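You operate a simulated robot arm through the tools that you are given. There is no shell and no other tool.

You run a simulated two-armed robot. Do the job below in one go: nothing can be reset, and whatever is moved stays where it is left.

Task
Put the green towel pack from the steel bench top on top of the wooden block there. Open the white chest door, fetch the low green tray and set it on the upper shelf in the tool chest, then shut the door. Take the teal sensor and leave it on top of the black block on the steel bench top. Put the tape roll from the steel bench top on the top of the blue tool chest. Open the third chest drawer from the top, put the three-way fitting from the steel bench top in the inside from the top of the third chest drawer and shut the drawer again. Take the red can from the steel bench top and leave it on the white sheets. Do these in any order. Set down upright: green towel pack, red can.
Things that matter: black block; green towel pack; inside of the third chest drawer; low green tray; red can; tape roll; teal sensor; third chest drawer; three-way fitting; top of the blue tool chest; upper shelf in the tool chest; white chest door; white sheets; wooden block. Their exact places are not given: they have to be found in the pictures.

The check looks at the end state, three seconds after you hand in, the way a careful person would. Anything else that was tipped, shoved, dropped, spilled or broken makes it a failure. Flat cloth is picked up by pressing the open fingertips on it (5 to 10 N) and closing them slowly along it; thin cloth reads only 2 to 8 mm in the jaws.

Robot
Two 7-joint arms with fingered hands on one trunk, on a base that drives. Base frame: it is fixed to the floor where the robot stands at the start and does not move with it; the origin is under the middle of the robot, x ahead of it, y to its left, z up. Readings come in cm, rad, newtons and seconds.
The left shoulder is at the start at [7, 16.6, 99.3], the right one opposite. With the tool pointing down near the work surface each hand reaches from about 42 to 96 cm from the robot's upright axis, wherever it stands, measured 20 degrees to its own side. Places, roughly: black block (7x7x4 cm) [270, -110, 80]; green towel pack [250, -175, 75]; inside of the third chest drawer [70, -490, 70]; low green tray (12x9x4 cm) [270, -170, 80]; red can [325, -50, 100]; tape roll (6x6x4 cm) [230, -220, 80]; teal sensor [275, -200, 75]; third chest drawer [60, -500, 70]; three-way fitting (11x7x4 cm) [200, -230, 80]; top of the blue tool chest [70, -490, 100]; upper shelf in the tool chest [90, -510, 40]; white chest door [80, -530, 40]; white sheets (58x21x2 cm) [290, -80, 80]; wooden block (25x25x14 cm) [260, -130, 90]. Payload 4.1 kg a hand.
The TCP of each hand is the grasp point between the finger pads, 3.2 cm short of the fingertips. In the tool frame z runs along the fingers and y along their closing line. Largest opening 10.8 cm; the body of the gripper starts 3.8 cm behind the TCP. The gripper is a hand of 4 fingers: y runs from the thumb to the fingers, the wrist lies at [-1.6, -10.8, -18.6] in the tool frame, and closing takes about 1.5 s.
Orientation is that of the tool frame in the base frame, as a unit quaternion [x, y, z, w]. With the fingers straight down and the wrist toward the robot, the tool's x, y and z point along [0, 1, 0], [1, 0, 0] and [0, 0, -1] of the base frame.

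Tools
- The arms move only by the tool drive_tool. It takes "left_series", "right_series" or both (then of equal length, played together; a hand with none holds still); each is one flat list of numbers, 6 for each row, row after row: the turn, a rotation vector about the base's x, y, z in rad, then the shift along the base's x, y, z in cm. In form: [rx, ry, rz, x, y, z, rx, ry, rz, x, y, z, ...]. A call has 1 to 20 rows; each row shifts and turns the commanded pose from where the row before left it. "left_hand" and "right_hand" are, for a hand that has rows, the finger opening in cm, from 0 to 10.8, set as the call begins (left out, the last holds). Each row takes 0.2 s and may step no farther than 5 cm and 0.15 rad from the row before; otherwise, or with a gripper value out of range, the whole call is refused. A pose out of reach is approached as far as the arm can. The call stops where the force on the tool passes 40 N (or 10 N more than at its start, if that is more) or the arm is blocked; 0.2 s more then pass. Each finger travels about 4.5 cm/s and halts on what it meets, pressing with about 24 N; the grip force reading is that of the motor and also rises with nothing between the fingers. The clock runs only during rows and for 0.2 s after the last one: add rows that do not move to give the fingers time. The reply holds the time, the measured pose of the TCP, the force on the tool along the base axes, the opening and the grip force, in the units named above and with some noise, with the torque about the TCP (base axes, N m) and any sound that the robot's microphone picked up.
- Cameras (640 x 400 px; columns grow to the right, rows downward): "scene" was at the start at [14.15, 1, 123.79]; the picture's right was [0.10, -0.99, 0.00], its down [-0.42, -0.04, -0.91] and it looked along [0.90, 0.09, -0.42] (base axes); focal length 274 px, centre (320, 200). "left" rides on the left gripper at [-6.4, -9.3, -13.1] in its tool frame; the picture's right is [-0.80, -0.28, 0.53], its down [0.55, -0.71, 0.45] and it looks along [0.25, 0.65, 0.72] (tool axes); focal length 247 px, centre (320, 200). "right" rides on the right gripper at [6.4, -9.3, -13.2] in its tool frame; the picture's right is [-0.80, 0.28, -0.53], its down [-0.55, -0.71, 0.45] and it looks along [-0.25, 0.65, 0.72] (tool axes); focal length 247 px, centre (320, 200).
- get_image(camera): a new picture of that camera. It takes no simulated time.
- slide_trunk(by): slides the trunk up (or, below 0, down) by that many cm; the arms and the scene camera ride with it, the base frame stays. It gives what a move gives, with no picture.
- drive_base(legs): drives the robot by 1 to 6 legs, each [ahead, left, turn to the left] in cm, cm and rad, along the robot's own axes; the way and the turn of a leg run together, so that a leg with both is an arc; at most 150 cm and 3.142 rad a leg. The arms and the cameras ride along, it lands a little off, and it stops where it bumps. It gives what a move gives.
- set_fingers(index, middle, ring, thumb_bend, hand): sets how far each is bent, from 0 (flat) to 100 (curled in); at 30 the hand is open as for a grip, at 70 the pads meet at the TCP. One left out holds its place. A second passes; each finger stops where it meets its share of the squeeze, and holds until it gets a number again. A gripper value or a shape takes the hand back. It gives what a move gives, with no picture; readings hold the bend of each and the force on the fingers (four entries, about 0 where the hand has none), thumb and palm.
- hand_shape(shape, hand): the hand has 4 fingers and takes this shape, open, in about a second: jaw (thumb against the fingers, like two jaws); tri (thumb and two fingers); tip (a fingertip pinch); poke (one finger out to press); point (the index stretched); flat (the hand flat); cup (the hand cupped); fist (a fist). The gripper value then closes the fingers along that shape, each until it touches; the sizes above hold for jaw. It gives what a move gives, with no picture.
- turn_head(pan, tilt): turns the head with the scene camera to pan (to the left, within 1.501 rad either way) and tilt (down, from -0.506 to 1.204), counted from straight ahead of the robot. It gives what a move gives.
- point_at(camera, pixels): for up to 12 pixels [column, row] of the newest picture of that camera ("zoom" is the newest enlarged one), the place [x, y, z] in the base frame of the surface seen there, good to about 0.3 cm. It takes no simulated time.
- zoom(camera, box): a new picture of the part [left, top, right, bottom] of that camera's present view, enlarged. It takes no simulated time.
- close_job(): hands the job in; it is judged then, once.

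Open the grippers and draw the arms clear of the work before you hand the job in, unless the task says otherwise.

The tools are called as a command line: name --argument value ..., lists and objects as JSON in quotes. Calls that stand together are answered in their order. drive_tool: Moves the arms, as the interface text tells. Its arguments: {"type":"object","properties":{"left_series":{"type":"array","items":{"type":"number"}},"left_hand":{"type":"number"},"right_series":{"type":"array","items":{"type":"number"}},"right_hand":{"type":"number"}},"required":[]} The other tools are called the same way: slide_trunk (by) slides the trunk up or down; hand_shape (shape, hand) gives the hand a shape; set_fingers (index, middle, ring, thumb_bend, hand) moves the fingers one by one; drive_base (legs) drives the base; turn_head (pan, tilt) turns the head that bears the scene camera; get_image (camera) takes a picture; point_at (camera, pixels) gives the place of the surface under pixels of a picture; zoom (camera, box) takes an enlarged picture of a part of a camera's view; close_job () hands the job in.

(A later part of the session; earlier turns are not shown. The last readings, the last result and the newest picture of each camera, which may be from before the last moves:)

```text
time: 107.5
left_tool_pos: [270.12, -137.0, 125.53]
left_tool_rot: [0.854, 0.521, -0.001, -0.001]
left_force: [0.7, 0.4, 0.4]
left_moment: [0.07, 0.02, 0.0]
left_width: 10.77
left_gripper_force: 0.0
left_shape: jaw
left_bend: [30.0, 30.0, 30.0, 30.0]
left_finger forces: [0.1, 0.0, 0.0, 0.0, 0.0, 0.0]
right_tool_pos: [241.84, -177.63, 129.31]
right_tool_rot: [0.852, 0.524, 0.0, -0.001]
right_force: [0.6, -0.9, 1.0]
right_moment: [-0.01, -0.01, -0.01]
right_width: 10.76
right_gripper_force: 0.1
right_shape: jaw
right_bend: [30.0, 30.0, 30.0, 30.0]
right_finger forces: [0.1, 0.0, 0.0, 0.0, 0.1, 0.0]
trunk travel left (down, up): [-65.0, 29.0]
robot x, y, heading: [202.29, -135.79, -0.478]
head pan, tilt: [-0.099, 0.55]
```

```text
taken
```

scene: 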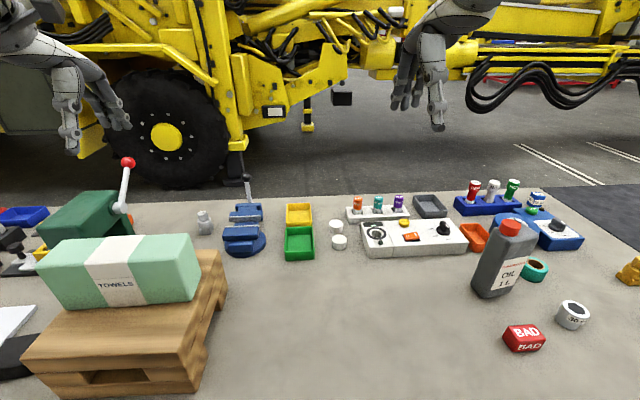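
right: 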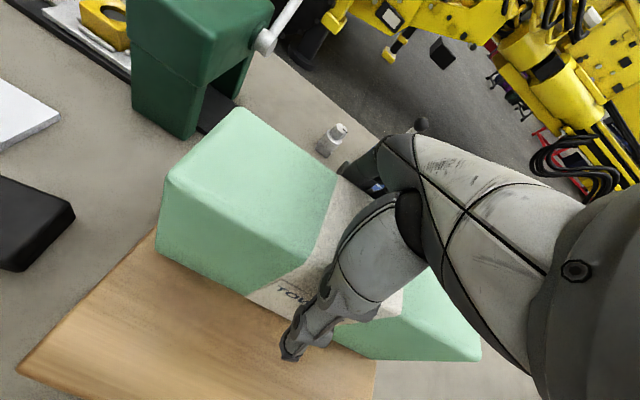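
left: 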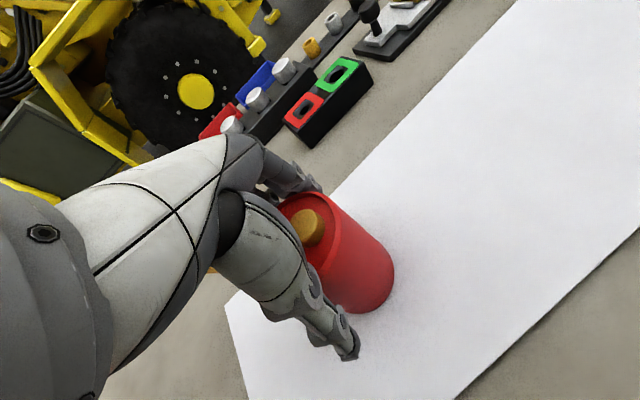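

The sensors stand at (378,203). I zoom in and measure the teal one, its neighbours, rack and instrument box.

zoom --camera "scene" --box '[330, 180, 450, 260]'

point_at --camera "zoom" --pixels '[[256, 85], [256, 105], [240, 90], [272, 90], [258, 125], [256, 150], [256, 172], [150, 100], [365, 95], [100, 160], [420, 160], [256, 200]]'

```text
5.00 times, centred on (390, 220) of scene
```

zoom: 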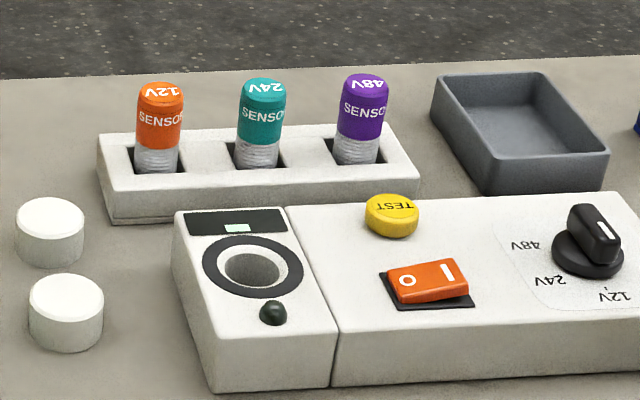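

```text
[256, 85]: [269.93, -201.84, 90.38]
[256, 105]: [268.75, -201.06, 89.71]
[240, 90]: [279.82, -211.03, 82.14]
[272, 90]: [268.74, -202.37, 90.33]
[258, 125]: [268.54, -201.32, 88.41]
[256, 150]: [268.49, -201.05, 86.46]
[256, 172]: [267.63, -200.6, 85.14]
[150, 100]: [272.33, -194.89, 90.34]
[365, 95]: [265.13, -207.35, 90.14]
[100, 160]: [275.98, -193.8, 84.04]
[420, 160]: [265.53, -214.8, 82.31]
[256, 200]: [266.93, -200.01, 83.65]
```

The teal sensor's centre is ≈(269.5,-201.9), Ø3, top z 90.4, rack top 85. I bring the right hand above it with a narrower opening.

point_at --camera "zoom" --pixels '[[200, 222], [270, 215], [300, 215], [340, 215], [240, 300], [390, 205], [600, 220], [180, 215], [130, 190], [300, 185], [320, 130], [200, 140]]'

drive_tool --right_series '[0, 0, -0.005, 3.09, -2.71, -2.7, 0, 0, -0.005, 3.09, -2.71, -2.7, 0, 0, -0.005, 3.09, -2.71, -2.7, 0, 0, -0.005, 3.09, -2.71, -2.7, 0, 0, -0.005, 3.09, -2.71, -2.7, 0, 0, -0.005, 3.09, -2.71, -2.7, 0, 0, -0.004, 3.09, -2.71, -2.7, 0, 0, 0, 3.09, -2.71, -2.7, 0, 0, 0, 3.09, -2.71, -2.7, 0, 0, 0, 0, 0, 0]' --right_hand 7

get_image --camera "right"

get_image --camera "scene"

```text
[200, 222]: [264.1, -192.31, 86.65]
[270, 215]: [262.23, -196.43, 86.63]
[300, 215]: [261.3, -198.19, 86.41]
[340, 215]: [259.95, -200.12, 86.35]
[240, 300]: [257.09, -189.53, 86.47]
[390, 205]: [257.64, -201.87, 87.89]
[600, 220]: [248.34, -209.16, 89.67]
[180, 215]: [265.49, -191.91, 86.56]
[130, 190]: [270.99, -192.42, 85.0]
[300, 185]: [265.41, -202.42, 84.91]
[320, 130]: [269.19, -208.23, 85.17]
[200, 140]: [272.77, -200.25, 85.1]
```

```text
time: 109.7
left_tool_pos: [269.71, -137.01, 125.53]
left_tool_rot: [0.854, 0.521, 0.0, 0.001]
left_force: [0.6, 0.4, 0.6]
left_moment: [0.03, 0.0, 0.01]
left_width: 10.77
left_gripper_force: 0.0
left_shape: jaw
left_bend: [30.0, 30.0, 30.0, 30.0]
left_finger forces: [0.1, 0.1, 0.1, 0.0, 0.0, 0.1]
right_tool_pos: [268.42, -201.08, 105.9]
right_tool_rot: [0.86, 0.51, 0.002, 0.002]
right_force: [0.0, 0.3, -0.1]
right_moment: [-0.03, -0.03, 0.02]
right_width: 7.02
right_gripper_force: 0.1
right_shape: jaw
right_bend: [27.0, 39.0, 36.0, 64.0]
right_finger forces: [0.0, 0.0, 0.0, 0.0, 0.0, 0.0]
right hand out of reach, approached as far as the arm can: row 9
trunk travel left (down, up): [-65.0, 29.0]
robot x, y, heading: [202.54, -135.71, -0.476]
head pan, tilt: [-0.099, 0.55]
```

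```text
taken
```

right: 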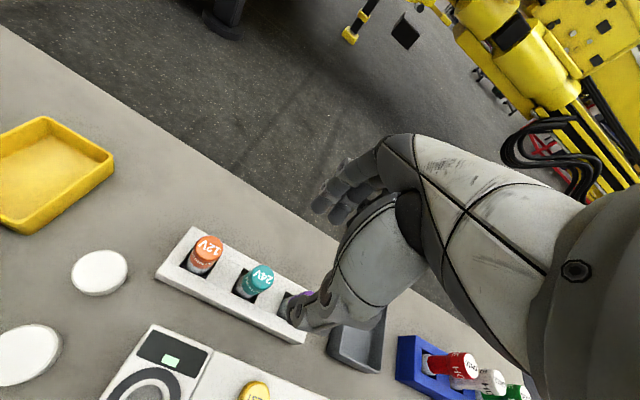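

```text
taken
```

scene: 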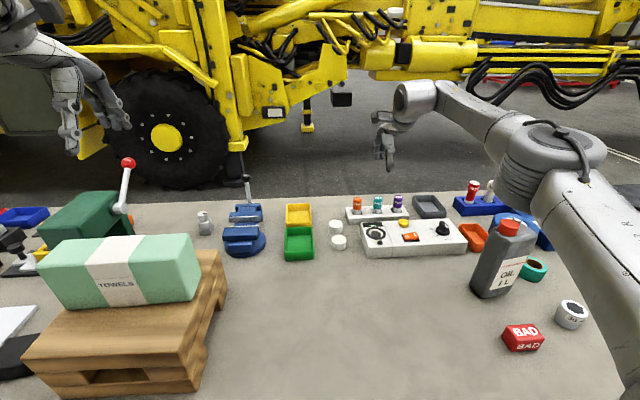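

The arm is at its limit here (row 9). I check the elbow's height over the oil bottle, then drive 5 cm closer.

point_at --camera "scene" --pixels '[[535, 200], [520, 195], [560, 200], [600, 260], [508, 222], [500, 240], [480, 115], [620, 330]]'

```text
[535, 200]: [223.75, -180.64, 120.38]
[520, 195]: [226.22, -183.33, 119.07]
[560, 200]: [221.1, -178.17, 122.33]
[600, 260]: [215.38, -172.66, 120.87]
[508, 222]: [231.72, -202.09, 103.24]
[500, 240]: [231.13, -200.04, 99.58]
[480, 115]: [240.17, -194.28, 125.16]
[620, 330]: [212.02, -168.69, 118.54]
```

The elbow is at z≈120, bottle top 104. I raise the trunk 6 cm for more elbow clearance and drive 5 cm closer.

slide_trunk --by 6

drive_base --legs '[[5, 0, 0]]'

get_image --camera "right"

get_image --camera "scene"

```text
time: 110.7
left_tool_pos: [269.79, -136.98, 131.68]
left_tool_rot: [0.854, 0.521, 0.0, -0.001]
left_force: [-0.5, 0.5, 0.1]
left_moment: [-0.02, -0.01, -0.04]
left_width: 10.78
left_gripper_force: 0.2
left_shape: jaw
left_bend: [30.0, 30.0, 30.0, 30.0]
left_finger forces: [0.0, 0.1, 0.1, 0.0, 0.0, 0.0]
right_tool_pos: [268.54, -201.02, 111.97]
right_tool_rot: [0.861, 0.509, 0.001, 0.002]
right_force: [0.3, -0.2, 0.3]
right_moment: [0.01, -0.01, 0.0]
right_width: 7.03
right_gripper_force: 0.1
right_shape: jaw
right_bend: [27.0, 39.0, 36.0, 64.0]
right_finger forces: [0.0, 0.0, 0.0, 0.0, 0.0, 0.0]
trunk travel left (down, up): [-71.0, 23.0]
robot x, y, heading: [202.01, -135.94, -0.475]
head pan, tilt: [-0.099, 0.55]
```

```text
time: 111.7
left_tool_pos: [273.91, -138.99, 131.85]
left_tool_rot: [0.853, 0.522, 0.001, 0.001]
left_force: [-0.4, -0.1, 0.7]
left_moment: [0.0, -0.01, 0.01]
left_width: 10.78
left_gripper_force: 0.1
left_shape: jaw
left_bend: [30.0, 30.0, 30.0, 30.0]
left_finger forces: [0.0, 0.0, 0.0, 0.0, 0.0, 0.0]
right_tool_pos: [272.62, -203.01, 112.29]
right_tool_rot: [0.861, 0.509, 0.002, 0.003]
right_force: [0.0, 0.2, 1.0]
right_moment: [-0.02, 0.02, 0.02]
right_width: 7.01
right_gripper_force: 0.1
right_shape: jaw
right_bend: [27.0, 39.0, 36.0, 64.0]
right_finger forces: [0.0, 0.0, 0.0, 0.0, 0.1, 0.0]
trunk travel left (down, up): [-71.0, 23.0]
robot x, y, heading: [206.73, -137.99, -0.475]
head pan, tilt: [-0.099, 0.55]
```

```text
taken
```

right: 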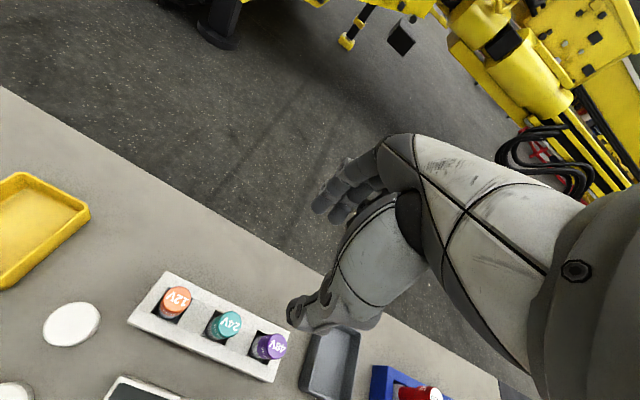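

```text
taken
```

scene: 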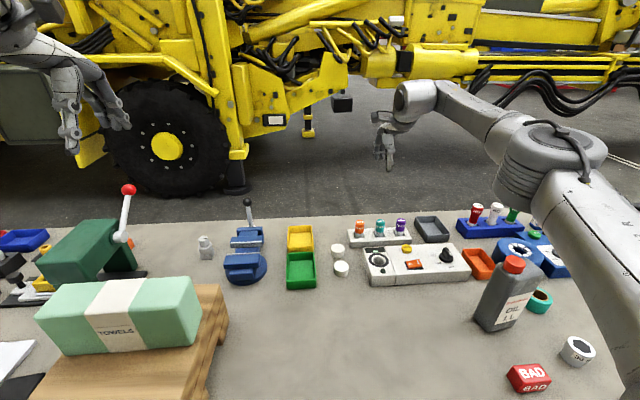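

No bump. I measure the teal sensor's top from the right camera at (230,325).

point_at --camera "right" --pixels '[[231, 321], [224, 316], [238, 318], [226, 332], [232, 332], [177, 297], [271, 345], [250, 345], [200, 320]]'

```text
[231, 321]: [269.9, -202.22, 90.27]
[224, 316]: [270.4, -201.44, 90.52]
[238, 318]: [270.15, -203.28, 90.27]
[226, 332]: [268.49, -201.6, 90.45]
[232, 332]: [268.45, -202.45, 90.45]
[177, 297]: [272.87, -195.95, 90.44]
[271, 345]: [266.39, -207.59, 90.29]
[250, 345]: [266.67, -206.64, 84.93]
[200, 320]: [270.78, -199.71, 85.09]
```

Sensor centre (269.5,-202.3), top 90.4. I shift over it and descend to z≈93 first.

drive_tool --right_series '[0, 0, 0, -1.0, 0.25, -2, 0, 0, 0, -1.0, 0.25, -3, 0, 0, 0, -1.1, 0.2, -3, 0, 0, 0, 0, 0, -4, 0, 0, 0, 0, 0, -4, 0, 0, 0, 0, 0, -3, 0, 0, 0, 0, 0, 0]'

get_image --camera "right"

zoom --camera "scene" --box '[310, 130, 550, 290]'

```text
time: 113.3
left_tool_pos: [274.15, -139.18, 131.72]
left_tool_rot: [0.853, 0.521, 0.0, 0.0]
left_force: [0.0, 0.3, -0.6]
left_moment: [-0.01, -0.01, 0.01]
left_width: 10.78
left_gripper_force: 0.1
left_shape: jaw
left_bend: [30.0, 30.0, 30.0, 30.0]
left_finger forces: [0.1, 0.0, 0.1, 0.0, 0.1, 0.1]
right_tool_pos: [269.55, -202.67, 92.87]
right_tool_rot: [0.861, 0.509, 0.001, 0.002]
right_force: [-0.8, 0.0, 0.1]
right_moment: [-0.03, 0.02, 0.04]
right_width: 7.0
right_gripper_force: 0.1
right_shape: jaw
right_bend: [27.0, 39.0, 36.0, 64.0]
right_finger forces: [0.0, 0.0, 0.0, 0.1, 0.0, 0.0]
trunk travel left (down, up): [-71.0, 23.0]
robot x, y, heading: [207.0, -137.69, -0.472]
head pan, tilt: [-0.099, 0.55]
```

```text
taken
```

right: 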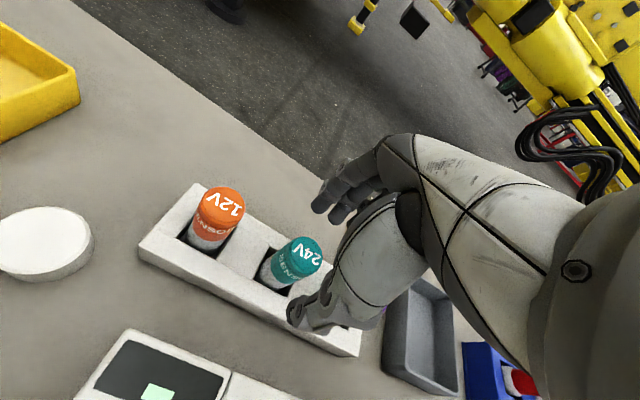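

```text
2.50 times, centred on (430, 210) of scene
```

zoom: 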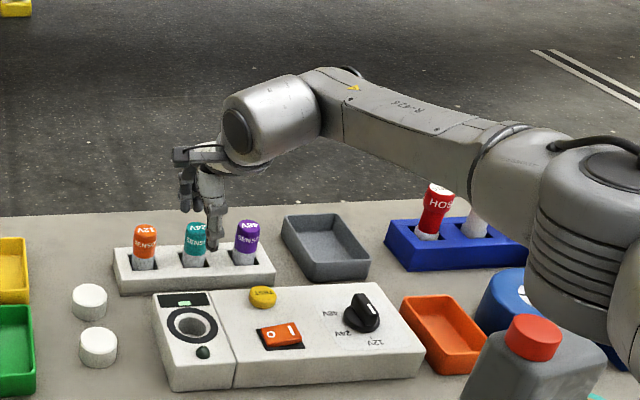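

The sensor sits about 0.5 cm to the +x side of the grasp line. I shift (0.15,0.45) and descend 3.5 cm, then view.

drive_tool --right_series '[0, 0, 0, 0.15, 0.45, 0, 0, 0, 0, 0, 0, -1.5, 0, 0, 0, 0, 0, -1.2, 0, 0, 0, 0, 0, -0.8, 0, 0, 0, 0, 0, 0]'

get_image --camera "right"

zoom --camera "scene" --box '[330, 180, 450, 260]'

```text
time: 114.5
left_tool_pos: [274.14, -139.15, 131.61]
left_tool_rot: [0.853, 0.521, 0.0, 0.0]
left_force: [0.3, -0.8, 0.1]
left_moment: [0.05, -0.02, -0.02]
left_width: 10.76
left_gripper_force: 0.1
left_shape: jaw
left_bend: [30.0, 30.0, 30.0, 30.0]
left_finger forces: [0.0, 0.1, 0.0, 0.0, 0.0, 0.0]
right_tool_pos: [270.05, -202.27, 89.59]
right_tool_rot: [0.861, 0.509, 0.001, 0.002]
right_force: [-0.1, -0.6, -0.1]
right_moment: [0.02, -0.01, 0.02]
right_width: 7.01
right_gripper_force: 0.0
right_shape: jaw
right_bend: [27.0, 39.0, 36.0, 64.0]
right_finger forces: [0.0, 0.0, 0.0, 0.1, 0.1, 0.0]
trunk travel left (down, up): [-71.0, 23.0]
robot x, y, heading: [207.02, -138.18, -0.477]
head pan, tilt: [-0.099, 0.55]
```

```text
taken
```

right: 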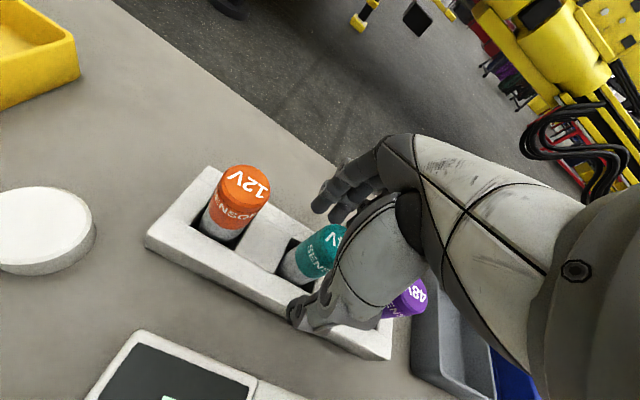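

```text
5.00 times, centred on (390, 220) of scene
```

zoom: 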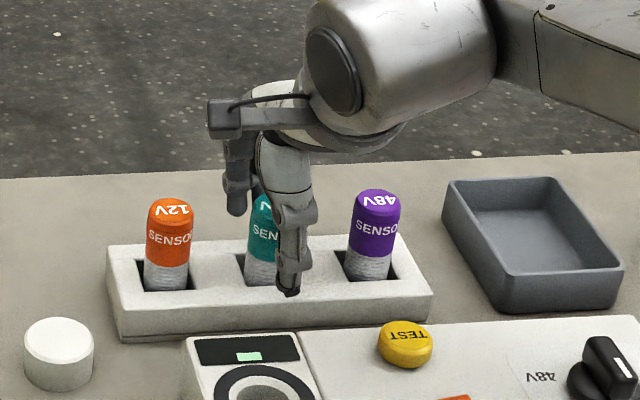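

The thumb is in front of and the fingers behind the teal sensor, clear of its neighbours. I close slowly onto it.

drive_tool --right_series '[0, 0, 0, 0, 0, 0, 0, 0, 0, 0, 0, 0, 0, 0, 0, 0, 0, 0, 0, 0, 0, 0, 0, 0, 0, 0, 0, 0, 0, 0, 0, 0, 0, 0, 0, 0, 0, 0, 0, 0, 0, 0, 0, 0, 0, 0, 0, 0]' --right_hand 1

get_image --camera "right"

zoom --camera "scene" --box '[330, 180, 450, 260]'

```text
time: 116.3
left_tool_pos: [274.09, -139.26, 131.69]
left_tool_rot: [0.853, 0.521, 0.001, 0.001]
left_force: [0.3, 0.1, -0.2]
left_moment: [0.01, 0.02, -0.01]
left_width: 10.75
left_gripper_force: 0.1
left_shape: jaw
left_bend: [30.0, 30.0, 30.0, 30.0]
left_finger forces: [0.0, 0.0, 0.1, 0.0, 0.0, 0.1]
right_tool_pos: [269.87, -202.26, 89.53]
right_tool_rot: [0.861, 0.509, 0.001, 0.001]
right_force: [-2.8, 1.8, -0.2]
right_moment: [0.06, 0.15, 0.03]
right_width: 2.16
right_gripper_force: 23.6
right_shape: jaw
right_bend: [73.0, 58.0, 65.0, 74.0]
right_finger forces: [10.9, 6.8, 0.0, 0.0, 21.3, 0.0]
trunk travel left (down, up): [-71.0, 23.0]
robot x, y, heading: [206.67, -137.93, -0.475]
head pan, tilt: [-0.099, 0.55]
```

```text
taken
```

right: 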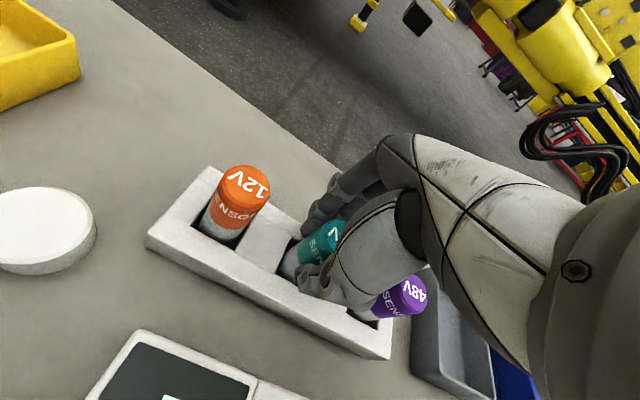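

```text
5.00 times, centred on (390, 220) of scene
```

zoom: 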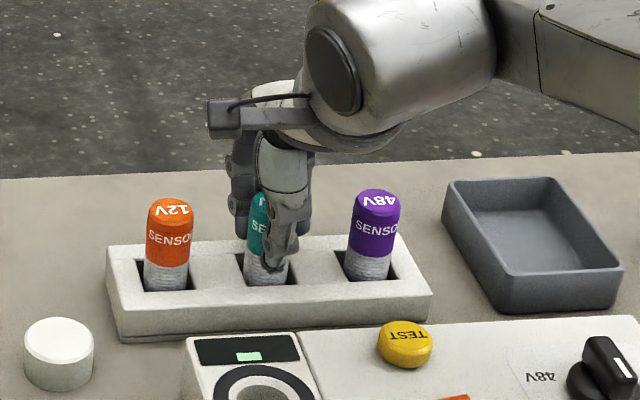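

Gripped (index 11 N, middle 7 N, thumb 21 N). I lift straight up out of the rack.

drive_tool --right_series '[0, 0, 0, 0, 0, 1, 0, 0, 0, 0, 0, 1, 0, 0, 0, 0, 0, 2, 0, 0, 0, 0, 0, 3, 0, 0, 0, 0, 0, 3, 0, 0, 0, 0, 0, 3, 0, 0, 0, 0, 0, 0]'

get_image --camera "right"

zoom --camera "scene" --box '[320, 130, 470, 260]'

```text
time: 117.9
left_tool_pos: [274.2, -139.14, 131.65]
left_tool_rot: [0.853, 0.522, 0.0, 0.0]
left_force: [0.0, 0.6, -0.3]
left_moment: [0.01, -0.02, 0.0]
left_width: 10.76
left_gripper_force: 0.0
left_shape: jaw
left_bend: [30.0, 30.0, 30.0, 30.0]
left_finger forces: [0.0, 0.1, 0.1, 0.0, 0.0, 0.1]
right_tool_pos: [269.93, -202.22, 102.52]
right_tool_rot: [0.861, 0.509, 0.0, 0.0]
right_force: [0.6, 0.0, -1.7]
right_moment: [-0.03, -0.01, 0.01]
right_width: 2.12
right_gripper_force: 23.8
right_shape: jaw
right_bend: [73.0, 58.0, 65.0, 75.0]
right_finger forces: [12.6, 8.1, 0.0, 0.0, 20.3, 0.1]
trunk travel left (down, up): [-71.0, 23.0]
robot x, y, heading: [207.09, -137.5, -0.476]
head pan, tilt: [-0.099, 0.55]
```

```text
taken
```

right: 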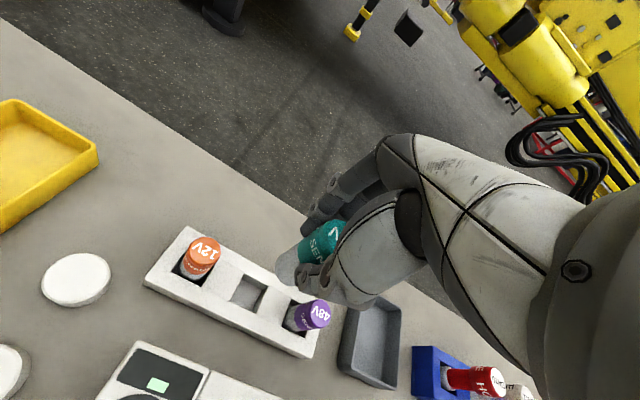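

```text
3.08 times, centred on (395, 195) of scene
```

zoom: 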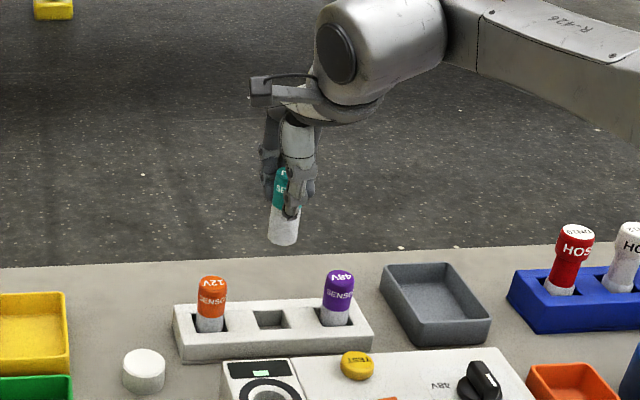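

The sensor is out and clean. I raise and retract the right hand, then back off 12 cm and strafe 70 cm left to the black block.

drive_tool --right_series '[0, 0, 0, 0, 0, 4, 0, 0, 0, 0, 0, 4, 0, 0, 0, 0, 0, 4, 0, 0, 0, -3, 1.6, 3, 0, 0, 0, -3.5, 1.9, 3, 0, 0, 0, -3.5, 1.9, 3, 0, 0, 0, -3.5, 1.9, 3, 0, 0, 0, -3.5, 1.9, 2, 0, 0, 0, -3.5, 1.9, 2]'

drive_base --legs '[[-12, 0, 0], [0, 70, -0.02]]'

turn_head --pan 0.0 --tilt 0.7

get_image --camera "scene"

```text
time: 119.9
left_tool_pos: [274.03, -139.03, 131.69]
left_tool_rot: [0.853, 0.522, 0.0, 0.001]
left_force: [-0.3, 0.1, -0.3]
left_moment: [0.0, -0.06, -0.02]
left_width: 10.79
left_gripper_force: 0.1
left_shape: jaw
left_bend: [30.0, 30.0, 30.0, 30.0]
left_finger forces: [0.1, 0.0, 0.1, 0.0, 0.0, 0.0]
right_tool_pos: [249.31, -191.02, 130.57]
right_tool_rot: [0.86, 0.51, 0.001, 0.003]
right_force: [0.4, -0.5, -1.9]
right_moment: [-0.02, -0.04, -0.03]
right_width: 2.12
right_gripper_force: 24.0
right_shape: jaw
right_bend: [73.0, 58.0, 65.0, 75.0]
right_finger forces: [12.6, 8.2, 0.0, 0.0, 20.2, 0.0]
trunk travel left (down, up): [-71.0, 23.0]
robot x, y, heading: [206.84, -138.02, -0.476]
head pan, tilt: [-0.099, 0.55]
```

```text
time: 124.5
left_tool_pos: [296.12, -73.24, 131.56]
left_tool_rot: [0.858, 0.513, 0.0, 0.0]
left_force: [0.6, 0.8, 0.2]
left_moment: [-0.01, 0.0, 0.01]
left_width: 10.79
left_gripper_force: 0.1
left_shape: jaw
left_bend: [30.0, 30.0, 30.0, 30.0]
left_finger forces: [0.0, 0.0, 0.1, 0.0, 0.1, 0.0]
right_tool_pos: [270.4, -124.7, 130.35]
right_tool_rot: [0.866, 0.5, 0.001, 0.001]
right_force: [-0.4, -0.1, -1.7]
right_moment: [0.02, -0.01, 0.0]
right_width: 2.11
right_gripper_force: 24.2
right_shape: jaw
right_bend: [73.0, 58.0, 65.0, 75.0]
right_finger forces: [12.7, 8.4, 0.1, 0.1, 20.1, 0.0]
trunk travel left (down, up): [-71.0, 23.0]
robot x, y, heading: [228.65, -70.58, -0.499]
head pan, tilt: [-0.099, 0.55]
```

```text
time: 125.2
left_tool_pos: [296.2, -73.13, 131.61]
left_tool_rot: [0.858, 0.513, 0.0, 0.0]
left_force: [0.3, 0.5, 0.6]
left_moment: [-0.03, -0.02, -0.01]
left_width: 10.76
left_gripper_force: 0.0
left_shape: jaw
left_bend: [30.0, 30.0, 30.0, 30.0]
left_finger forces: [0.0, 0.1, 0.0, 0.1, 0.0, 0.0]
right_tool_pos: [270.4, -124.48, 130.41]
right_tool_rot: [0.866, 0.501, 0.001, 0.002]
right_force: [0.0, -1.0, -0.6]
right_moment: [0.03, 0.04, 0.01]
right_width: 2.12
right_gripper_force: 23.9
right_shape: jaw
right_bend: [73.0, 58.0, 65.0, 75.0]
right_finger forces: [12.6, 8.3, 0.0, 0.0, 20.2, 0.1]
trunk travel left (down, up): [-71.0, 23.0]
robot x, y, heading: [228.8, -70.73, -0.494]
head pan, tilt: [0.0, 0.7]
```

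```text
taken
```

scene: 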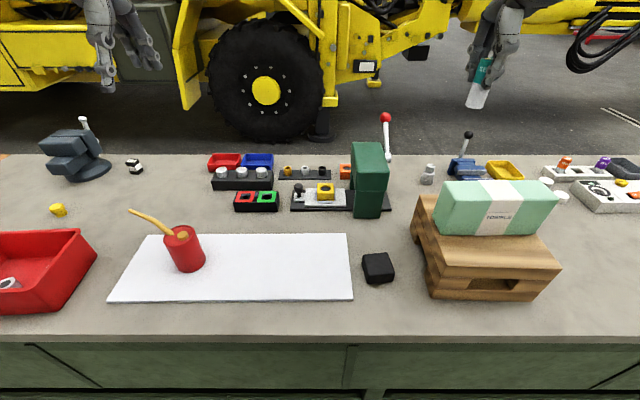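

The held sensor is at (480,83), the black block at (378,267). I zoom on both and measure the block's top.

zoom --camera "scene" --box '[440, 30, 540, 130]'

zoom --camera "scene" --box '[340, 230, 430, 300]'

point_at --camera "zoom" --pixels '[[160, 165], [320, 150], [360, 260], [210, 275], [260, 210], [220, 340], [390, 325], [180, 230], [340, 215]]'

```text
4.00 times, centred on (490, 80) of scene
```

zoom: 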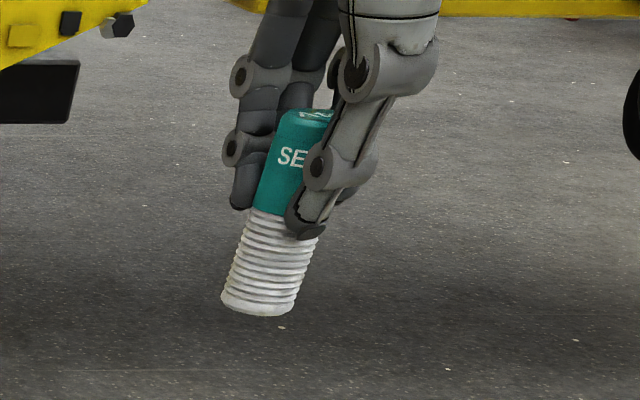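

```text
5.71 times, centred on (385, 265) of scene
```

zoom: 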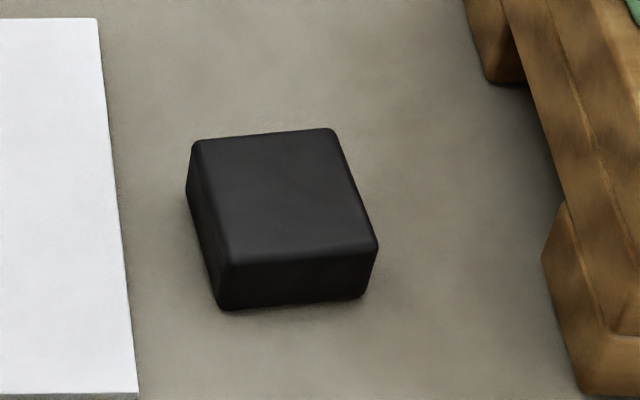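

```text
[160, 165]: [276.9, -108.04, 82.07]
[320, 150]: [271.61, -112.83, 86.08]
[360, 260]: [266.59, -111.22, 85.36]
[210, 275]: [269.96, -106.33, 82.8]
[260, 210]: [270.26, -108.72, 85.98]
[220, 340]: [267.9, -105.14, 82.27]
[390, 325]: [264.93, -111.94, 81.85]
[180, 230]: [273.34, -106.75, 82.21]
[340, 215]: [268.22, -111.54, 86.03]
```

The sensor hangs about vertical (its apparent lean matches perspective). I measure the block-top corners and the sensor's bottom.

point_at --camera "zoom" --pixels '[[283, 195], [203, 150], [325, 138], [368, 238], [235, 252], [300, 245], [220, 200]]'

zoom --camera "scene" --box '[440, 30, 540, 130]'

point_at --camera "zoom" --pixels '[[255, 300], [228, 292], [288, 306], [245, 265], [300, 240], [280, 200], [300, 115], [270, 160]]'

```text
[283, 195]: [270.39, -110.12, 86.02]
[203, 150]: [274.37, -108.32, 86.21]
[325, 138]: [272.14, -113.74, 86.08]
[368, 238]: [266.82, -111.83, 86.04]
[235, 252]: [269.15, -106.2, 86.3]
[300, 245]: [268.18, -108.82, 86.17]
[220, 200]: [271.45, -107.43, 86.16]
```

```text
4.00 times, centred on (490, 80) of scene
```

zoom: 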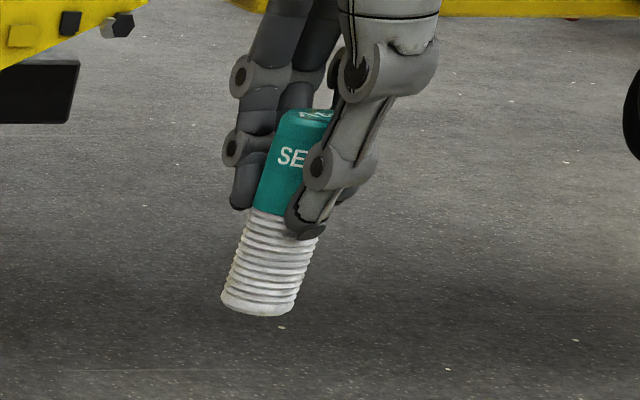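

```text
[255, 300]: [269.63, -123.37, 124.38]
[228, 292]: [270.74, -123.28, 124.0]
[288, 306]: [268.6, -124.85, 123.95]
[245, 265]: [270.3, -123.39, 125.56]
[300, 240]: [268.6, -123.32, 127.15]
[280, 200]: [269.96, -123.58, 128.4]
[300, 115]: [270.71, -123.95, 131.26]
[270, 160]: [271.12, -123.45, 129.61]
```

Block top centre (270.5,-110.0), z 86.1; the sensor's bottom is 6.6 cm under the TCP and ≈0.7 cm to the thumb side. I move over the block and descend to about 1 cm above it.

drive_tool --right_series '[0, 0, 0, 0.25, 4.75, 0, 0, 0, 0, 0.25, 4.75, 0, 0, 0, 0, 0.2, 4.7, 0, 0, 0, 0, 0, 0, -4.5, 0, 0, 0, 0, 0, -4.5, 0, 0, 0, 0, 0, -4.5, 0, 0, 0, 0, 0, -4.5, 0, 0, 0, 0, 0, -4.5, 0, 0, 0, 0, 0, -4.5, 0, 0, 0, 0, 0, -4.5, 0, 0, 0, 0, 0, -3.0, 0, 0, 0, 0, 0, -1.5, 0, 0, 0, 0, 0, 0]'

get_image --camera "scene"

zoom --camera "scene" --box '[330, 190, 450, 290]'

```text
time: 128.1
left_tool_pos: [296.11, -73.03, 131.55]
left_tool_rot: [0.858, 0.513, 0.0, 0.0]
left_force: [0.2, -0.2, 0.1]
left_moment: [-0.03, 0.0, -0.02]
left_width: 10.78
left_gripper_force: 0.0
left_shape: jaw
left_bend: [30.0, 30.0, 30.0, 30.0]
left_finger forces: [0.0, 0.0, 0.0, 0.0, 0.0, 0.1]
right_tool_pos: [271.1, -110.57, 94.5]
right_tool_rot: [0.866, 0.5, 0.002, 0.002]
right_force: [-0.3, -0.5, -1.9]
right_moment: [-0.04, 0.01, 0.0]
right_width: 2.13
right_gripper_force: 23.8
right_shape: jaw
right_bend: [73.0, 58.0, 65.0, 75.0]
right_finger forces: [12.6, 8.4, 0.1, 0.0, 20.0, 0.0]
trunk travel left (down, up): [-71.0, 23.0]
robot x, y, heading: [228.16, -70.44, -0.497]
head pan, tilt: [0.0, 0.7]
```

```text
taken
```

scene: 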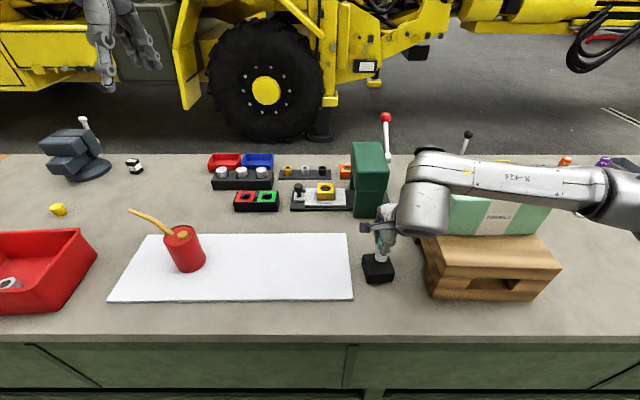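

```text
4.00 times, centred on (390, 240) of scene
```

zoom: 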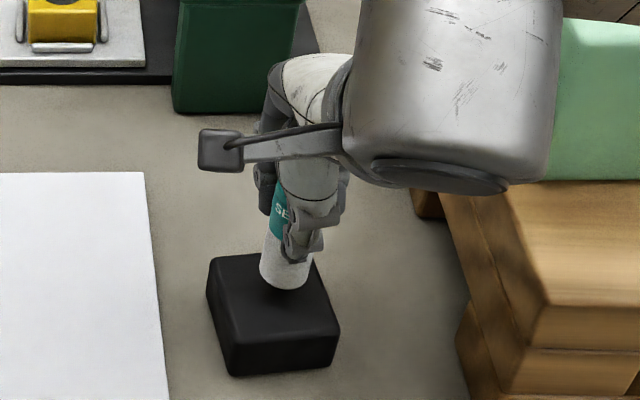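

The sensor is 1-2 cm above the block. The forearm passes near the towel pack, so I check its height.

point_at --camera "scene" --pixels '[[520, 180], [520, 195], [480, 190], [570, 200], [610, 215], [440, 225], [500, 215], [385, 262], [378, 285]]'

zoom --camera "scene" --box '[350, 220, 420, 290]'

```text
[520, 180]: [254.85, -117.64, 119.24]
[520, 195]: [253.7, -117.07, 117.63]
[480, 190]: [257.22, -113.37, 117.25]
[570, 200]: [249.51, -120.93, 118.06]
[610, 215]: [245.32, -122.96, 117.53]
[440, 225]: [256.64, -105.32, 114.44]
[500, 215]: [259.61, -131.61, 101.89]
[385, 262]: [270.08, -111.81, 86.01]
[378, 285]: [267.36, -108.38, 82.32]
```

```text
5.71 times, centred on (385, 255) of scene
```

zoom: 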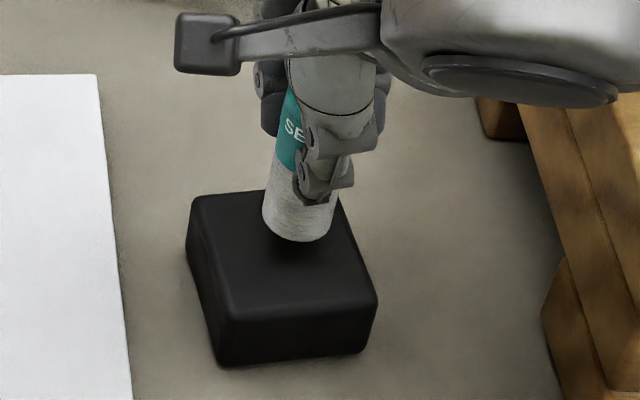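

Forearm is at z≈117 and in front of the pack: clear. I shift (0.5,0.15) and lower 1.4 cm, then creep to contact.

drive_tool --right_series '[0, 0, 0, 0.5, 0.15, 0, 0, 0, 0, 0, 0, -0.7, 0, 0, 0, 0, 0, -0.5, 0, 0, 0, 0, 0, -0.2, 0, 0, 0, 0, 0, 0]'

zoom --camera "scene" --box '[350, 220, 420, 290]'

```text
time: 129.2
left_tool_pos: [296.13, -73.14, 131.6]
left_tool_rot: [0.858, 0.513, 0.0, 0.0]
left_force: [-0.4, 0.3, 0.3]
left_moment: [-0.01, -0.01, -0.05]
left_width: 10.76
left_gripper_force: 0.1
left_shape: jaw
left_bend: [30.0, 30.0, 30.0, 30.0]
left_finger forces: [0.0, 0.0, 0.1, 0.1, 0.1, 0.1]
right_tool_pos: [271.6, -110.23, 93.01]
right_tool_rot: [0.866, 0.5, 0.001, 0.001]
right_force: [-0.3, -0.3, 1.4]
right_moment: [-0.01, 0.01, 0.01]
right_width: 2.11
right_gripper_force: 23.1
right_shape: jaw
right_bend: [73.0, 58.0, 65.0, 75.0]
right_finger forces: [12.5, 8.3, 0.0, 0.0, 20.4, 0.0]
trunk travel left (down, up): [-71.0, 23.0]
robot x, y, heading: [228.77, -70.71, -0.497]
head pan, tilt: [0.0, 0.7]
```

```text
5.71 times, centred on (385, 255) of scene
```

zoom: 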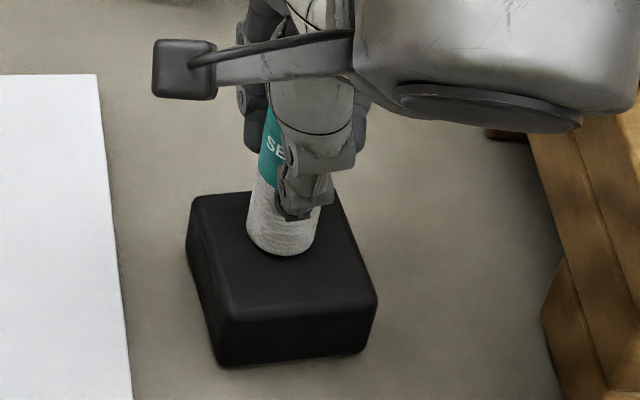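

Contact has begun (force -1.9 → +1.4 N) and the base is centred. I press 0.15 cm more to seat it.

drive_tool --right_series '[0, 0, 0, 0, 0, -0.08, 0, 0, 0, 0, 0, -0.07, 0, 0, 0, 0, 0, 0]'

```text
time: 130.1
left_tool_pos: [296.06, -73.11, 131.77]
left_tool_rot: [0.858, 0.513, 0.0, 0.0]
left_force: [-0.1, -0.2, 1.3]
left_moment: [0.02, 0.01, -0.02]
left_width: 10.77
left_gripper_force: 0.0
left_shape: jaw
left_bend: [30.0, 30.0, 30.0, 30.0]
left_finger forces: [0.0, 0.1, 0.0, 0.0, 0.1, 0.0]
right_tool_pos: [271.53, -110.11, 92.84]
right_tool_rot: [0.866, 0.5, 0.001, 0.002]
right_force: [-0.4, 0.0, 4.9]
right_moment: [-0.02, -0.07, -0.02]
right_width: 2.13
right_gripper_force: 23.9
right_shape: jaw
right_bend: [73.0, 58.0, 65.0, 75.0]
right_finger forces: [12.5, 8.9, 0.1, 0.0, 20.9, 0.0]
trunk travel left (down, up): [-71.0, 23.0]
robot x, y, heading: [228.7, -70.47, -0.499]
head pan, tilt: [0.0, 0.7]
```

I open a little first (2.8 cm) to release evenly.

drive_tool --right_series '[0, 0, 0, 0, 0, 0, 0, 0, 0, 0, 0, 0]' --right_hand 2.6

zoom --camera "scene" --box '[350, 220, 420, 290]'

```text
time: 130.7
left_tool_pos: [296.17, -73.23, 131.61]
left_tool_rot: [0.859, 0.512, 0.0, 0.0]
left_force: [0.1, 0.0, -0.6]
left_moment: [-0.02, 0.0, 0.0]
left_width: 10.76
left_gripper_force: 0.1
left_shape: jaw
left_bend: [30.0, 30.0, 30.0, 30.0]
left_finger forces: [0.0, 0.1, 0.0, 0.0, 0.1, 0.0]
right_tool_pos: [271.6, -110.14, 92.89]
right_tool_rot: [0.866, 0.501, 0.0, 0.001]
right_force: [0.1, 0.9, -0.2]
right_moment: [0.0, 0.03, -0.03]
right_width: 2.62
right_gripper_force: 0.1
right_shape: jaw
right_bend: [73.0, 57.0, 55.0, 74.0]
right_finger forces: [0.0, 0.4, 0.1, 0.0, 0.8, 0.1]
trunk travel left (down, up): [-71.0, 23.0]
robot x, y, heading: [228.63, -70.44, -0.501]
head pan, tilt: [0.0, 0.7]
```

```text
5.71 times, centred on (385, 255) of scene
```

zoom: 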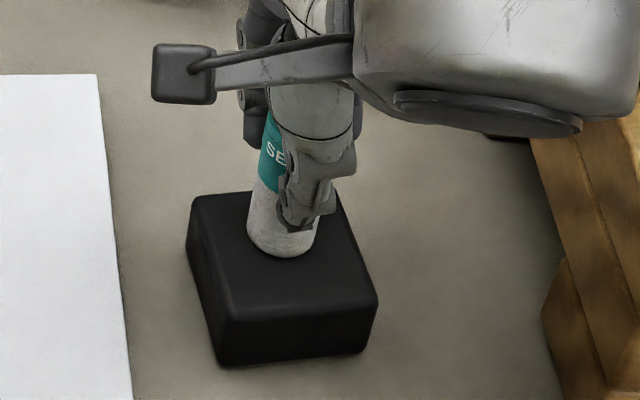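

It stands; contact forces are nearly zero. I open to 7 cm and look.

drive_tool --right_series '[0, 0, 0, 0, 0, 0, 0, 0, 0, 0, 0, 0, 0, 0, 0, 0, 0, 0, 0, 0, 0, 0, 0, 0]' --right_hand 4

drive_tool --right_series '[0, 0, 0, 0, 0, 0, 0, 0, 0, 0, 0, 0, 0, 0, 0, 0, 0, 0, 0, 0, 0, 0, 0, 0, 0, 0, 0, 0, 0, 0]' --right_hand 8

zoom --camera "scene" --box '[350, 220, 420, 290]'

```text
time: 131.7
left_tool_pos: [296.15, -73.12, 131.59]
left_tool_rot: [0.859, 0.513, 0.001, 0.0]
left_force: [0.2, -0.3, -0.2]
left_moment: [0.0, 0.0, 0.0]
left_width: 10.77
left_gripper_force: 0.0
left_shape: jaw
left_bend: [30.0, 30.0, 30.0, 30.0]
left_finger forces: [0.1, 0.0, 0.1, 0.0, 0.0, 0.0]
right_tool_pos: [271.69, -110.12, 92.87]
right_tool_rot: [0.866, 0.5, 0.001, 0.001]
right_force: [0.0, 0.2, 0.3]
right_moment: [-0.02, 0.03, -0.01]
right_width: 3.97
right_gripper_force: 0.0
right_shape: jaw
right_bend: [74.0, 51.0, 48.0, 73.0]
right_finger forces: [0.0, 0.0, 0.0, 0.0, 0.1, 0.1]
trunk travel left (down, up): [-71.0, 23.0]
robot x, y, heading: [228.51, -70.66, -0.499]
head pan, tilt: [0.0, 0.7]
```

```text
time: 132.8
left_tool_pos: [296.07, -73.18, 131.67]
left_tool_rot: [0.859, 0.513, 0.0, 0.0]
left_force: [0.8, -0.6, -0.2]
left_moment: [-0.03, 0.01, -0.03]
left_width: 10.79
left_gripper_force: 0.0
left_shape: jaw
left_bend: [30.0, 30.0, 30.0, 30.0]
left_finger forces: [0.0, 0.0, 0.1, 0.0, 0.0, 0.0]
right_tool_pos: [271.68, -110.07, 92.85]
right_tool_rot: [0.866, 0.5, 0.001, 0.002]
right_force: [0.2, 1.0, 0.2]
right_moment: [0.01, 0.0, 0.01]
right_width: 7.98
right_gripper_force: 0.1
right_shape: jaw
right_bend: [26.0, 36.0, 34.0, 59.0]
right_finger forces: [0.1, 0.1, 0.0, 0.0, 0.1, 0.1]
trunk travel left (down, up): [-71.0, 23.0]
robot x, y, heading: [228.44, -70.5, -0.498]
head pan, tilt: [0.0, 0.7]
```

```text
5.71 times, centred on (385, 255) of scene
```

zoom: 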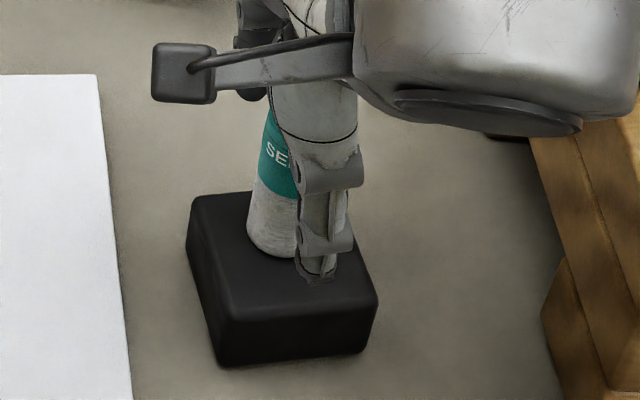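

The sensor stands free. I rise straight up 37 cm.

drive_tool --right_series '[0, 0, 0, 0, 0, 1, 0, 0, 0, 0, 0, 2, 0, 0, 0, 0, 0, 4, 0, 0, 0, 0, 0, 5, 0, 0, 0, 0, 0, 5, 0, 0, 0, 0, 0, 5, 0, 0, 0, 0, 0, 5, 0, 0, 0, 0, 0, 5, 0, 0, 0, 0, 0, 5]'

get_image --camera "scene"

```text
time: 134.8
left_tool_pos: [296.08, -73.04, 131.69]
left_tool_rot: [0.859, 0.513, 0.0, 0.0]
left_force: [-0.1, 0.2, -0.7]
left_moment: [-0.03, 0.01, 0.02]
left_width: 10.76
left_gripper_force: 0.0
left_shape: jaw
left_bend: [30.0, 30.0, 30.0, 30.0]
left_finger forces: [0.0, 0.1, 0.0, 0.0, 0.0, 0.1]
right_tool_pos: [271.38, -110.16, 130.03]
right_tool_rot: [0.865, 0.501, 0.001, 0.001]
right_force: [0.8, -0.6, 0.7]
right_moment: [-0.04, -0.01, 0.02]
right_width: 7.98
right_gripper_force: 0.1
right_shape: jaw
right_bend: [26.0, 36.0, 34.0, 58.0]
right_finger forces: [0.0, 0.0, 0.0, 0.0, 0.0, 0.0]
trunk travel left (down, up): [-71.0, 23.0]
robot x, y, heading: [228.28, -70.47, -0.503]
head pan, tilt: [0.0, 0.7]
```

```text
taken
```

scene: 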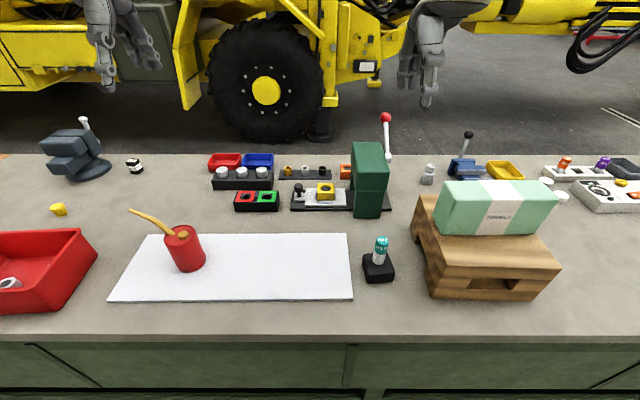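

All three bench placements stand well. Next the chest items: I strafe right 132 cm to the fitting and tape roll.

drive_base --legs '[[0, -132, 0]]'

get_image --camera "scene"

```text
time: 141.5
left_tool_pos: [233.01, -189.48, 131.51]
left_tool_rot: [0.859, 0.511, 0.0, 0.0]
left_force: [1.2, 0.3, -0.2]
left_moment: [0.01, 0.0, 0.01]
left_width: 10.78
left_gripper_force: 0.0
left_shape: jaw
left_bend: [30.0, 30.0, 30.0, 30.0]
left_finger forces: [0.0, 0.1, 0.0, 0.1, 0.1, 0.1]
right_tool_pos: [208.16, -226.47, 129.92]
right_tool_rot: [0.867, 0.499, 0.001, 0.001]
right_force: [-0.9, 0.3, -0.8]
right_moment: [-0.01, -0.03, 0.01]
right_width: 7.99
right_gripper_force: 0.0
right_shape: jaw
right_bend: [26.0, 36.0, 34.0, 58.0]
right_finger forces: [0.0, 0.1, 0.0, 0.1, 0.0, 0.0]
trunk travel left (down, up): [-71.0, 23.0]
robot x, y, heading: [165.45, -186.63, -0.502]
head pan, tilt: [0.0, 0.7]
```

```text
taken
```

scene: 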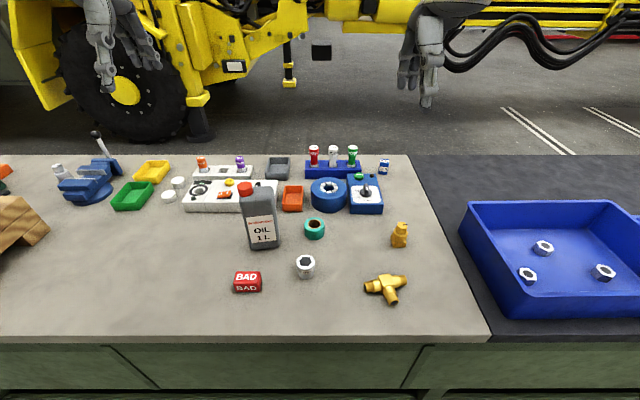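

The fitting is at (387,287), the tape roll at (315,228). I zoom on the fitting and measure its arms.

zoom --camera "scene" --box '[350, 255, 430, 315]'

point_at --camera "zoom" --pixels '[[130, 255], [440, 205], [370, 370], [290, 210], [300, 240], [200, 240], [385, 215], [330, 300], [350, 340], [410, 215], [160, 245], [290, 270]]'

zoom --camera "scene" --box '[230, 170, 410, 305]'

point_at --camera "zoom" --pixels '[[303, 170], [303, 235], [270, 195], [335, 195], [303, 205], [155, 270], [165, 190], [350, 130], [225, 130], [270, 300], [60, 60], [52, 80]]'

```text
6.67 times, centred on (390, 285) of scene
```

zoom: 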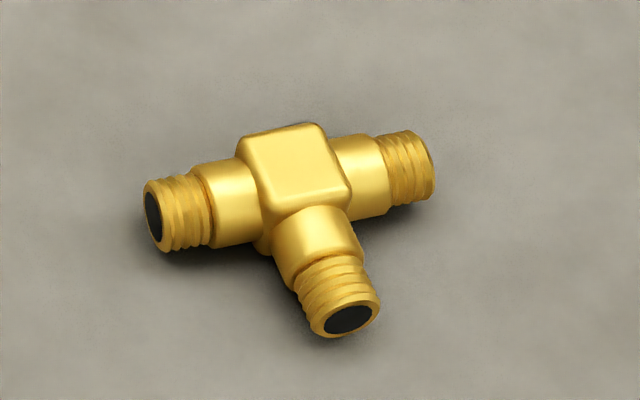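

```text
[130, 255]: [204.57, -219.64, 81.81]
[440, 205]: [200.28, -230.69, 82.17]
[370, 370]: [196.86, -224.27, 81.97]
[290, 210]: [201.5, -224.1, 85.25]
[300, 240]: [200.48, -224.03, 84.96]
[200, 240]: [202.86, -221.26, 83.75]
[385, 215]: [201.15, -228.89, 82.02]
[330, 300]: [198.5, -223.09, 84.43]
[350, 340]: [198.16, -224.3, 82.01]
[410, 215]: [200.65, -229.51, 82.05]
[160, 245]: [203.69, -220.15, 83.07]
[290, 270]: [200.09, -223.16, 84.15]
```

```text
2.96 times, centred on (320, 238) of scene
```

zoom: 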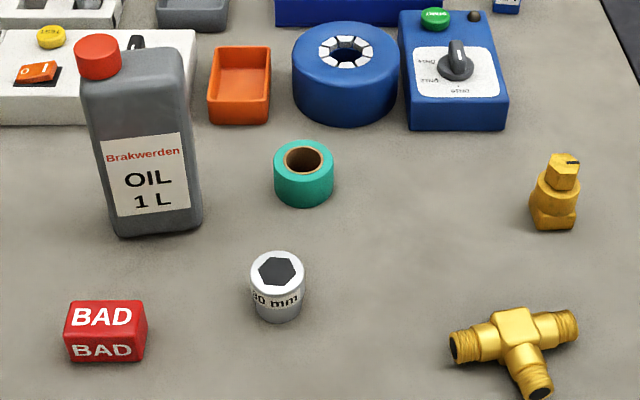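

```text
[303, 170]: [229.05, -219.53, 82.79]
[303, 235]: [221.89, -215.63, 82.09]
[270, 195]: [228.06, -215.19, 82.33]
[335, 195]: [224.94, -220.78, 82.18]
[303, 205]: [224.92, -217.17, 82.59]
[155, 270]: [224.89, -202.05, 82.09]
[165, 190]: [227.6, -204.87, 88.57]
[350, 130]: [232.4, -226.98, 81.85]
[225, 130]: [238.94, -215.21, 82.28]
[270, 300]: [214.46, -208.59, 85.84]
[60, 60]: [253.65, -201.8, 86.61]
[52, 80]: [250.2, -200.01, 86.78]
```

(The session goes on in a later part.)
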